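You operate a simulated robot arm through the tools that you are given. There is no shell and no other tool. Be economical: measure what you need, move in short steps, check, and stop when the job is done.

Carry out the task below with a simulated robot arm. There is one attempt and no reset: what you move stays moved.

TASK
Put the 75 N stop peg from the top of the grey bench in the black drain pan and the 95 N stop peg on the red lens.

It is judged by the outcome, as a careful person would: the job done as asked, and still so three seconds after it is handed in. It fails if anything else is knocked over, pushed out of place, dropped, spilled or broken.

THE ROBOT
A 6-joint arm with a two-finger parallel gripper, fixed in place. Base frame: the origin is at the foot of the arm, x ahead of it, y to its left, z up; the work surface is at about z = 0. Lengths are in m, angles in degrees, forces in N, time in s.
With the tool pointing down near the work surface it reaches from about 0.14 to 0.58 m from the base axis. Its first joint turns from -66.0 to 66.0 degrees. Payload 2.1 kg.
Tool frame: the origin (TCP) lies between the finger pads and is the grasp point; the fingertips stand 0.03 m ahead of it; z points along the fingers, y is the line along which they close. The gripper opens to 0.094 m. The fingers are 0.028 m wide and 0.01 m thick; the gripper's body (0.05 by 0.096 m) begins 0.055 m behind the TCP.
Orientation is told as [roll, pitch, yaw] about the base's x, y, z axes, in that order, counted from this pose: with the fingers straight down and closing along the base's y, the tool's x points along the base's -x, its y along +y and its z along -z.

THE INTERFACE
- The arm moves only by the tool apply_moves. Its argument "commands" is a list of rows, each an object of numbers (a shift or turn left out is 0, a gripper value left out holds the last): "tx", "ty", "tz": the shift along the tool's x, y, z in m; "rx", "ry", "rz": the turn, a rotation vector about the tool's x, y, z in degrees; "jaw": the finger opening in m, from 0 to 0.094. In form: [{"tx": .., "ty": .., "tz": .., "rx": .., "ry": .., "rz": .., "jaw": ..}, ...]. A call has 1 to 10 rows; each row is the pose to reach, as a shift and turn from the pose commanded when the call began, along the tool's axes at that moment. A row lasts 0.2 s, in which the tool goes at most 0.05 m and 8.6 degrees; a call with a longer step from one row to the next is refused whole, and so is a gripper value outside its range. A pose out of reach is approached as far as the arm can. The call stops where the force on the tool passes 40 N (or 10 N more than at its start, if that is more) or the arm is blocked; 0.2 s more then pass. The fingers move at their own pace (about 0.072 m/s each) and stop on an object; they squeeze with about 42 N. The grip force told is the motor's: it shows also when the fingers shut on nothing. Time passes only in rows, and 0.2 s behind the last, so rows that repeat a pose let the fingers close. It gives the time, the measured TCP pose, the force on the tool (base axes), the opening and the grip force at its end, in the units of the frame above (readings bear some noise).
- Cameras (640 x 400 px; columns grow to the right, rows downward): "scene" is fixed at [0.0636, -0.394, 0.4898]; the picture's right is [0.56, -0.83, 0.00], its down [-0.55, -0.37, -0.75] and it looks along [0.62, 0.42, -0.66] (base axes); focal length 223 px, centre (320, 200). "wrist" rides on the gripper at [-0.037, 0, -0.058] in the tool frame; the picture's right is [0.00, -1.00, 0.00], its down [0.97, 0.00, -0.24] and it looks along [0.24, 0.00, 0.97] (tool axes); focal length 218 px, centre (320, 200).
- camera(camera): a new picture of that camera. No time passes.
- probe_pixels(camera, pixels): for up to 12 pixels [column, row] of the newest picture of that camera ("zoom" is the newest enlarged one), the place [x, y, z] in the base frame of the surface seen there, good to about 0.003 m, but the place of the scene camera against the robot may be out by one fixed shift of up to 0.025 m in any direction. No time passes.
- enlarge(camera, box): a new picture of the part [left, top, right, bottom] of that camera's present view, enlarged. No time passes.
- finish_job(): hands the job in; it is judged then, once.

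Work in short steps. Measure before you move; look again where a grasp or a placing could have gone wrong, and mend it. You have 60 turns and 20 pictures in all, the two below and enlarged ones among them. Open the gripper and draw the arm clear of the work before you hand the job in, unless the task says otherwise; then end with one line.

The tools are called as a command line: name --argument value ..., lists and objects as JSON in quotes. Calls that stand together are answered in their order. apply_moves: Moves the arm, as the interface text tells. Its arguments: {"type":"object","properties":{"commands":{"type":"array"}},"required":["commands"]} The other tools are called the same way: camera (camera) takes a picture; probe_pixels (camera, pixels) gives the place of the surface under pixels of a picture; enlarge (camera, box) takes an enlarged picture of a part of a camera's view; finish_job () hands the job in.

At the start:

```text
clock: 0.0
position: [0.2644, -0.0222, 0.3278]
ee_rot: [0.0, -0.1, 0.0]
contact_force: [-0.3, -0.3, 0.0]
finger_gap: 0.094
grasp_force: 0.1
```

scene: 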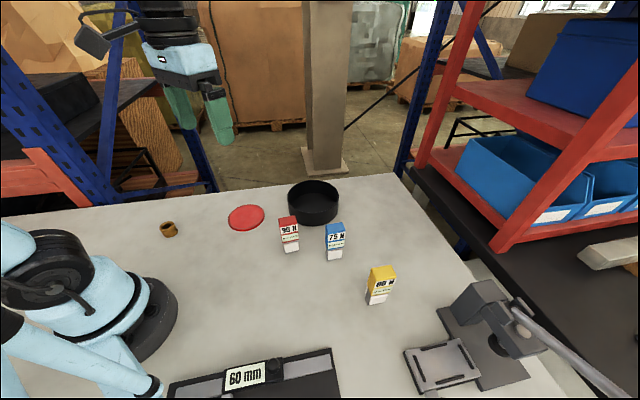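
wrist: 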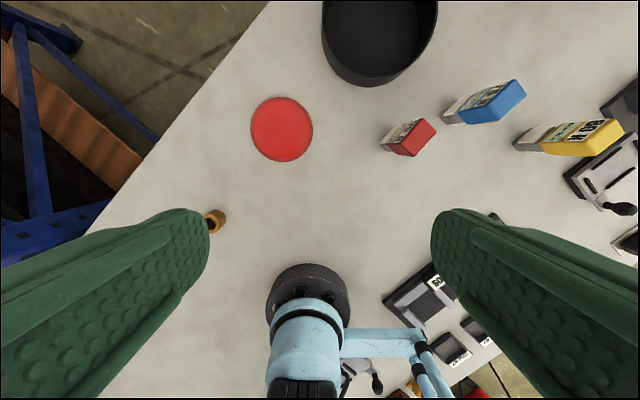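

The pictures show red (290,233), blue (335,241) and yellow (381,285) blocks; I enlarge to read the labels.

enlarge --camera "scene" --box '[220, 170, 420, 310]'

enlarge --camera "wrist" --box '[320, 0, 640, 200]'

enlarge --camera "scene" --box '[160, 280, 560, 400]'

```text
2.86 times, centred on (320, 240) of scene
```

zoom: 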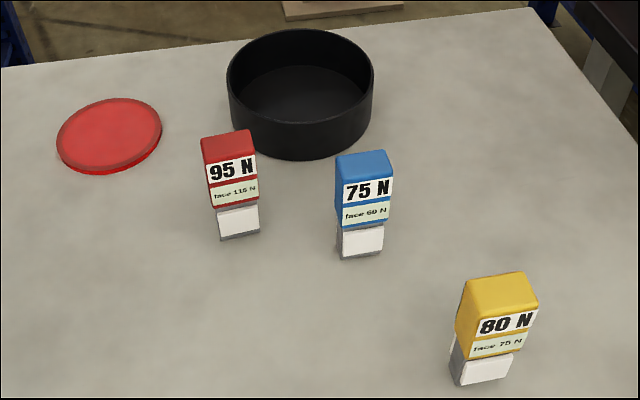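

```text
2.00 times, centred on (480, 100) of wrist
```

zoom: 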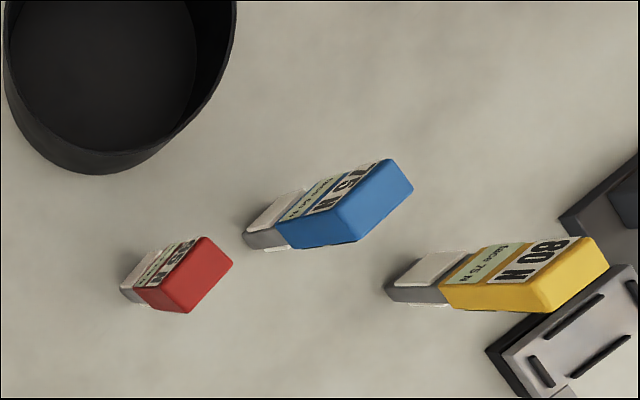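

```text
1.60 times, centred on (360, 340) of scene
```

zoom: 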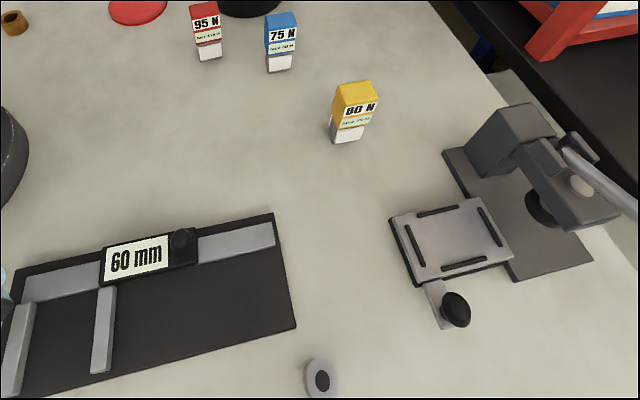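

Labels read 95 N (red), 75 N (blue), 80 N (yellow); I check the small print and measure objects.

enlarge --camera "scene" --box '[270, 205, 366, 265]'

probe_pixels --camera "wrist" --pixels '[[281, 128], [252, 128], [312, 128], [281, 160], [281, 97], [372, 40], [372, 85], [322, 20], [437, 25], [372, 15], [345, 66], [420, 66]]'

probe_pixels --camera "wrist" --pixels '[[422, 119], [435, 129], [412, 155], [391, 144], [400, 130], [381, 141], [515, 80], [526, 95], [498, 121], [470, 112], [443, 118], [480, 94]]'

```text
6.67 times, centred on (318, 235) of scene
```

zoom: 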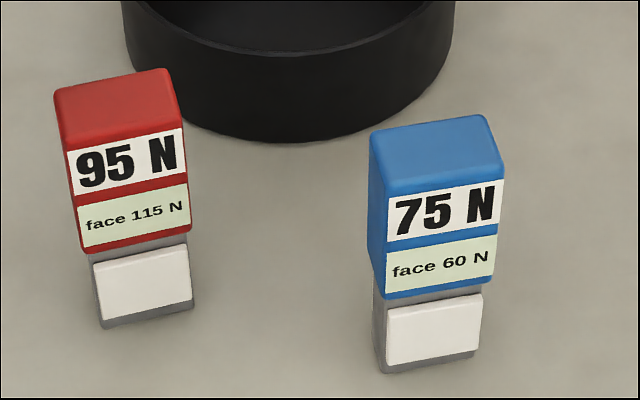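

```text
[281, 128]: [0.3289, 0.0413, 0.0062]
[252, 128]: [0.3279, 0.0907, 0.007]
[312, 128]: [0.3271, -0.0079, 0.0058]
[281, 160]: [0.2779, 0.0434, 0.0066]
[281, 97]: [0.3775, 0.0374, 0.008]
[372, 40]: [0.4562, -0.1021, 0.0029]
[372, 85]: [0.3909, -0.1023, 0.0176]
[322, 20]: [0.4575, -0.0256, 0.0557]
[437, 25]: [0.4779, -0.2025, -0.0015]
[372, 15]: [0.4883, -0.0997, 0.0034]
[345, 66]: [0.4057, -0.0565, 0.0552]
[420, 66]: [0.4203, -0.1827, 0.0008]
```

```text
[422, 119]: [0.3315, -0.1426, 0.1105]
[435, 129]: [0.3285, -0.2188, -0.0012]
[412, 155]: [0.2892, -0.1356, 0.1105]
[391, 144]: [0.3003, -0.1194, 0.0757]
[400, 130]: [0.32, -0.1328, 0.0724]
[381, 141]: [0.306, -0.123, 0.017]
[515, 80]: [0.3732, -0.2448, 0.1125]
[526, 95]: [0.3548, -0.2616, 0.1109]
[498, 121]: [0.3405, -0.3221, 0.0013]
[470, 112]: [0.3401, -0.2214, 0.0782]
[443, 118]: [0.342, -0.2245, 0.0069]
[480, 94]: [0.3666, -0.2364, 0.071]
```

Labels are clear; all jaws forces are under the face limits. From wrist geometry: blue centre ≈(.354,-.240), red ≈(.312,-.141), short axis at ~50° from x, tops z≈.11, lens centre (.328,.041), pan centre (.465,-.10). I move above blue with yaw -41.

apply_moves --commands '[{"tx": -0.0128, "ty": -0.0311, "tz": 0.0154, "rz": 5.9, "jaw": 0.06}, {"tx": -0.0255, "ty": -0.0623, "tz": 0.0308, "rz": 11.7}, {"tx": -0.0383, "ty": -0.0934, "tz": 0.0462, "rz": 17.6}, {"tx": -0.051, "ty": -0.1246, "tz": 0.0616, "rz": 23.4}, {"tx": -0.0638, "ty": -0.1557, "tz": 0.077, "rz": 29.3}, {"tx": -0.0765, "ty": -0.1869, "tz": 0.0924, "rz": 35.1}, {"tx": -0.0893, "ty": -0.218, "tz": 0.1078, "rz": 41}, {"tx": -0.0893, "ty": -0.218, "tz": 0.1078, "rz": 41}]'

camera --camera "wrist"

```text
clock: 1.8
position: [0.3513, -0.2401, 0.2197]
ee_rot: [0.0, 0.1, -41.1]
contact_force: [0.0, -0.2, -0.4]
finger_gap: 0.0603
grasp_force: 0.1
```

```text
13 pictures are left
```

wrist: 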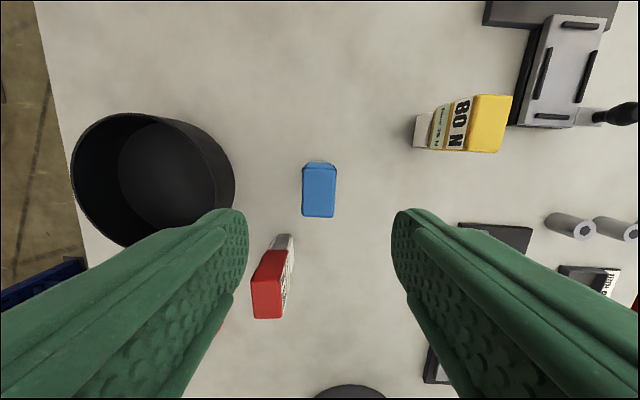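

Blue top is at columns 302–336, rows 163–217: centred between fingers, aligned. I shift tx -.0036, descend to TCP z≈.08 and grip.

apply_moves --commands '[{"tx": -0.0036, "tz": 0.04}, {"tx": -0.0036, "tz": 0.08}, {"tx": -0.0036, "tz": 0.115}, {"tx": -0.0036, "tz": 0.14}, {"tx": -0.0036, "tz": 0.14}, {"tx": -0.0036, "tz": 0.14, "jaw": 0.0}, {"tx": -0.0036, "tz": 0.14, "jaw": 0.0}, {"tx": -0.0036, "tz": 0.14, "jaw": 0.0}]'

```text
clock: 3.6
position: [0.3572, -0.2441, 0.0785]
ee_rot: [0.1, -0.1, -41.0]
contact_force: [-0.6, 0.4, -0.3]
finger_gap: 0.03
grasp_force: 41.6
```

Gripped at .030 m gap. Lift straight up and check.

apply_moves --commands '[{"tz": -0.01}, {"tz": -0.04}, {"tz": -0.08}, {"tz": -0.12}, {"tz": -0.12}]'

camera --camera "scene"

camera --camera "wrist"

```text
clock: 4.8
position: [0.3557, -0.2428, 0.2007]
ee_rot: [-0.1, 0.0, -41.0]
contact_force: [-1.2, -0.4, -3.2]
finger_gap: 0.0298
grasp_force: 42.0
```

```text
12 pictures are left
```

scene: 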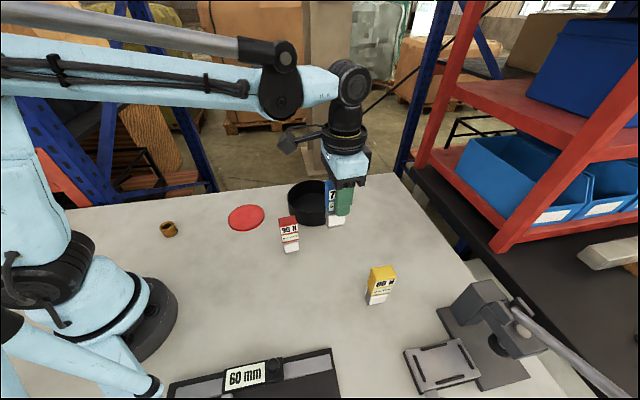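

```text
11 pictures are left
```

wrist: 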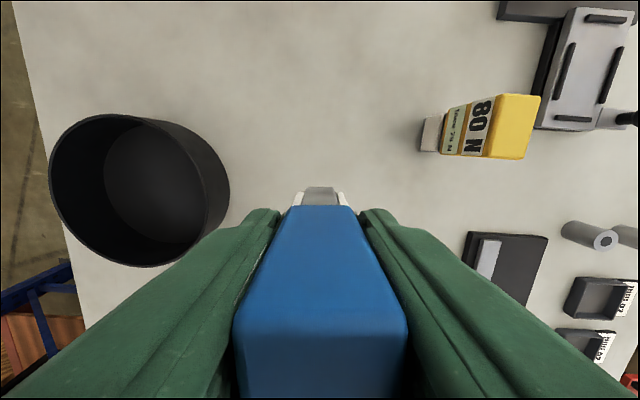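

Blue is held upright. I measure the pan (rim and floor) from this view.

probe_pixels --camera "wrist" --pixels '[[52, 180], [227, 190], [118, 116], [160, 170], [120, 190], [185, 190], [160, 225], [150, 140], [85, 250], [200, 140], [140, 262]]'

```text
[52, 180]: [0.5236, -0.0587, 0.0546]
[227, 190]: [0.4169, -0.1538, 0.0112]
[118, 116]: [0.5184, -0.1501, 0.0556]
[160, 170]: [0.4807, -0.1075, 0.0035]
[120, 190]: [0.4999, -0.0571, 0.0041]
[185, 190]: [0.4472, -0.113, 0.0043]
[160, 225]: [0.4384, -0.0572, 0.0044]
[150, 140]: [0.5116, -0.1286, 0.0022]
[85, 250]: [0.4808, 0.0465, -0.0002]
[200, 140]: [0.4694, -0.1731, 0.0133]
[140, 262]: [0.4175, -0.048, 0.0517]
```

Pan centre (.466,-.100), radius ≈.073, floor z≈.004. I carry blue over the pan centre.

apply_moves --commands '[{"tx": 0.002, "ty": 0.03}, {"tx": 0.004, "ty": 0.067}, {"tx": 0.006, "ty": 0.104}, {"tx": 0.008, "ty": 0.141}, {"tx": 0.0095, "ty": 0.168}, {"tx": 0.0105, "ty": 0.1802}, {"tx": 0.0105, "ty": 0.1802}]'

camera --camera "wrist"

```text
clock: 6.4
position: [0.4673, -0.1003, 0.201]
ee_rot: [0.0, 0.0, -40.9]
contact_force: [0.7, 0.3, -3.4]
finger_gap: 0.03
grasp_force: 42.3
```

```text
10 pictures are left
```

wrist: 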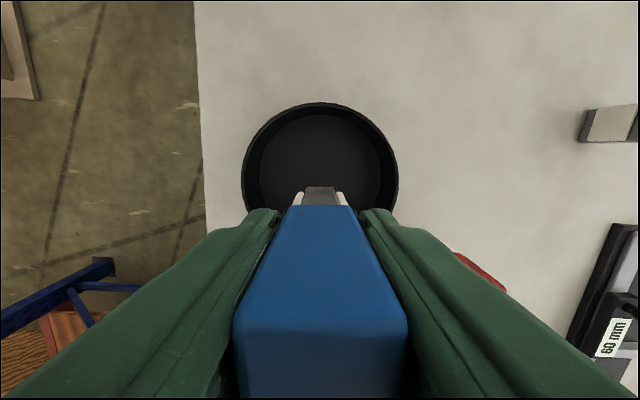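

Pan centred under the peg. I lower to just above the floor.

apply_moves --commands '[{"tz": 0.04}, {"tz": 0.08}, {"tz": 0.105}, {"tz": 0.112}, {"tz": 0.114}, {"tz": 0.116}, {"tz": 0.116}]'

```text
clock: 8.0
position: [0.4652, -0.0995, 0.0833]
ee_rot: [0.0, 0.0, -41.0]
contact_force: [0.3, 0.2, -2.7]
finger_gap: 0.0299
grasp_force: 42.1
```

Force still shows the peg's weight; lower slowly by millimetres.

apply_moves --commands '[{"tz": 0.001}, {"tz": 0.001}]'

```text
clock: 8.6
position: [0.4664, -0.0995, 0.0828]
ee_rot: [0.0, 0.0, -41.0]
contact_force: [-4.6, 0.4, 21.8]
finger_gap: 0.0302
grasp_force: 41.6
```

Contact (21.8 N up). Ease off half a millimetre and open.

apply_moves --commands '[{"tz": -0.0006}, {"tz": -0.0006, "jaw": 0.055}, {"tz": -0.0006, "jaw": 0.055}, {"tz": -0.0006, "jaw": 0.055}, {"tz": -0.03}, {"tz": -0.07}, {"tz": -0.117}, {"tz": -0.117}]'

camera --camera "wrist"

```text
clock: 10.4
position: [0.4662, -0.0956, 0.2012]
ee_rot: [-0.1, 0.0, -41.0]
contact_force: [-0.6, -0.9, 0.9]
finger_gap: 0.0549
grasp_force: 0.0
```

```text
9 pictures are left
```

wrist: 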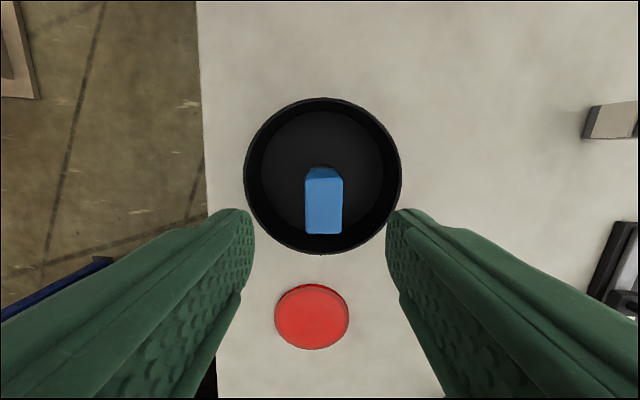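

Blue stands upright in the pan. Move over the red peg.

apply_moves --commands '[{"tx": 0.0224, "ty": -0.0332, "tz": -0.01}, {"tx": 0.0447, "ty": -0.0664, "tz": -0.02}, {"tx": 0.067, "ty": -0.0995, "tz": -0.02}, {"tx": 0.0894, "ty": -0.1327, "tz": -0.02}, {"tx": 0.0894, "ty": -0.1327, "tz": -0.02}]'

camera --camera "wrist"

```text
clock: 11.6
position: [0.3092, -0.1377, 0.2223]
ee_rot: [0.0, 0.0, -41.1]
contact_force: [0.7, -0.3, 0.3]
finger_gap: 0.0551
grasp_force: 0.0
```

```text
8 pictures are left
```

wrist: 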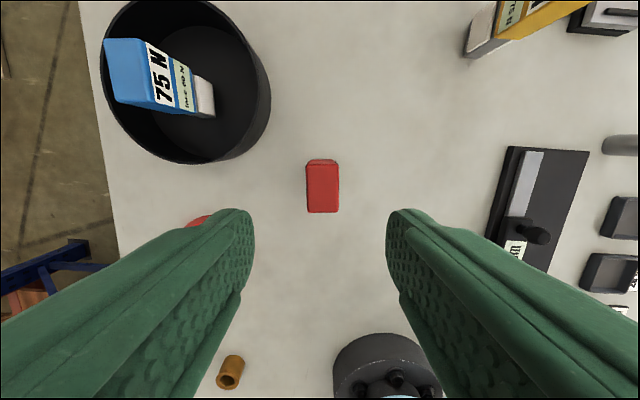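

Red top is at columns 306–340, rows 163–213; small correction (tx -.0045, ty -.002), descend and grip.

apply_moves --commands '[{"tx": -0.0045, "ty": -0.002, "tz": 0.04}, {"tx": -0.0045, "ty": -0.002, "tz": 0.08}, {"tx": -0.0045, "ty": -0.002, "tz": 0.115}, {"tx": -0.0045, "ty": -0.002, "tz": 0.141}, {"tx": -0.0045, "ty": -0.002, "tz": 0.141}, {"tx": -0.0045, "ty": -0.002, "tz": 0.141, "jaw": 0.0}, {"tx": -0.0045, "ty": -0.002, "tz": 0.141, "jaw": 0.0}, {"tx": -0.0045, "ty": -0.002, "tz": 0.141, "jaw": 0.0}]'

apply_moves --commands '[{"tz": -0.01}, {"tz": -0.04}, {"tz": -0.08}, {"tz": -0.11}, {"tz": -0.11}]'

camera --camera "wrist"

```text
clock: 13.4
position: [0.3166, -0.1441, 0.0794]
ee_rot: [0.0, 0.0, -40.9]
contact_force: [0.5, 0.0, -0.2]
finger_gap: 0.03
grasp_force: 42.4
```

```text
clock: 14.6
position: [0.3154, -0.1442, 0.1876]
ee_rot: [-0.1, 0.0, -41.0]
contact_force: [0.2, -0.1, -2.8]
finger_gap: 0.0302
grasp_force: 41.7
```

```text
7 pictures are left
```

wrist: 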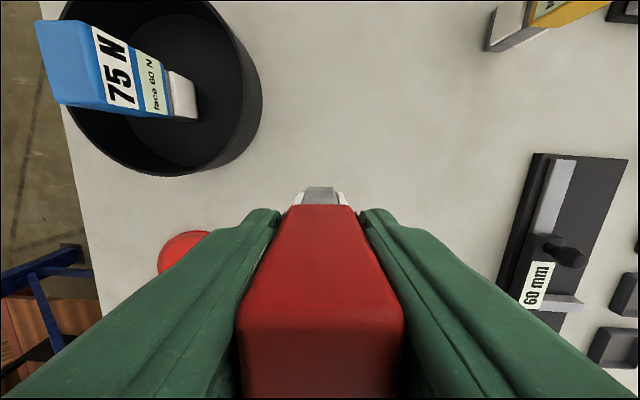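

Red held. Carry it over lens centre (.328,.041).

apply_moves --commands '[{"tx": 0.015, "ty": 0.02}, {"tx": 0.038, "ty": 0.05}, {"tx": 0.061, "ty": 0.081}, {"tx": 0.084, "ty": 0.111}, {"tx": 0.102, "ty": 0.135}, {"tx": 0.1123, "ty": 0.1484}, {"tx": 0.1123, "ty": 0.1484}]'

camera --camera "wrist"

```text
clock: 16.2
position: [0.3273, 0.0429, 0.1875]
ee_rot: [0.0, 0.1, -41.0]
contact_force: [-0.3, -0.4, -3.6]
finger_gap: 0.0302
grasp_force: 42.0
```

```text
6 pictures are left
```

wrist: 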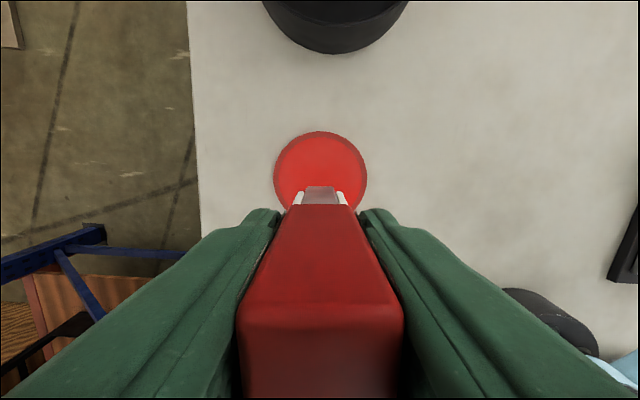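

Lens is centred (column 320). Lower to near contact, then creep.

apply_moves --commands '[{"tx": -0.003, "tz": 0.04}, {"tx": -0.003, "tz": 0.075}, {"tx": -0.003, "tz": 0.09}, {"tx": -0.003, "tz": 0.096}, {"tx": -0.003, "tz": 0.099}, {"tx": -0.003, "tz": 0.099}]'

apply_moves --commands '[{"tz": 0.001}, {"tz": 0.001}]'

```text
clock: 17.6
position: [0.3286, 0.0374, 0.0893]
ee_rot: [0.0, 0.1, -41.0]
contact_force: [0.8, -0.2, -1.8]
finger_gap: 0.0304
grasp_force: 42.1
```

```text
clock: 18.2
position: [0.3273, 0.0371, 0.0892]
ee_rot: [0.0, 0.0, -41.0]
contact_force: [-0.2, -0.1, -3.1]
finger_gap: 0.03
grasp_force: 41.8
```

No contact yet; continue creeping.

apply_moves --commands '[{"tz": 0.001}, {"tz": 0.001}]'

apply_moves --commands '[{"tz": 0.0005}, {"tz": 0.0005}]'

```text
clock: 18.8
position: [0.3293, 0.0377, 0.0878]
ee_rot: [0.0, 0.1, -40.9]
contact_force: [-0.2, 0.0, -2.7]
finger_gap: 0.03
grasp_force: 42.2
```

```text
clock: 19.4
position: [0.3276, 0.0374, 0.0868]
ee_rot: [0.0, 0.1, -40.9]
contact_force: [-0.2, -0.5, -2.5]
finger_gap: 0.0298
grasp_force: 41.6
```

apply_moves --commands '[{"tz": 0.0007}, {"tz": 0.0007}]'

```text
clock: 20.0
position: [0.3293, 0.0381, 0.0871]
ee_rot: [0.0, 0.0, -41.0]
contact_force: [-0.6, 1.3, -2.8]
finger_gap: 0.03
grasp_force: 42.1
```

apply_moves --commands '[{"tz": 0.0007}, {"tz": 0.0007}]'

```text
clock: 20.6
position: [0.3291, 0.0389, 0.0862]
ee_rot: [0.0, 0.1, -41.0]
contact_force: [-0.1, -0.9, 3.1]
finger_gap: 0.0299
grasp_force: 42.2
```

Light contact (+3 N). Release and rise.

apply_moves --commands '[{"tz": 0.0, "jaw": 0.055}, {"jaw": 0.055}, {"jaw": 0.055}, {"tz": -0.03}, {"tz": -0.07}, {"tz": -0.117}, {"tz": -0.14}, {"tz": -0.14}]'

camera --camera "wrist"

camera --camera "scene"

```text
clock: 22.4
position: [0.331, 0.0399, 0.23]
ee_rot: [0.0, 0.0, -41.0]
contact_force: [-0.5, 0.0, 0.0]
finger_gap: 0.0551
grasp_force: 0.1
```

```text
5 pictures are left
```

wrist: 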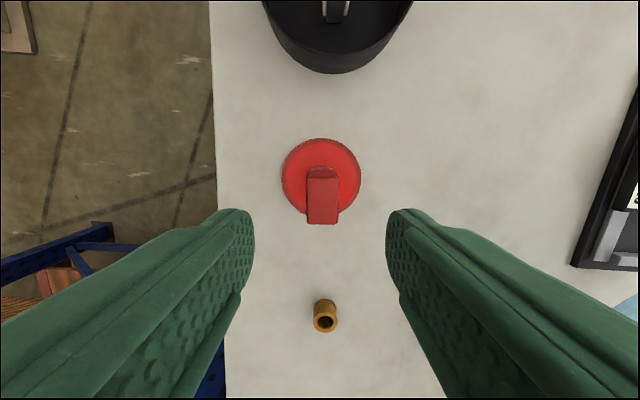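

```text
4 pictures are left
```

scene: 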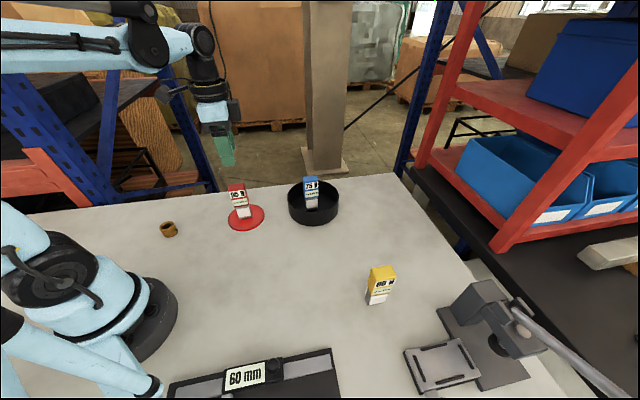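

Both pegs stand upright in place, nothing else has moved, and the arm is clear and open. Handing in.

finish_job

```text
The job is handed in.
```

The job is handed in: the 75 N peg stands in the black drain pan and the 95 N peg stands on the red lens, with nothing else visibly disturbed in the last pictures.
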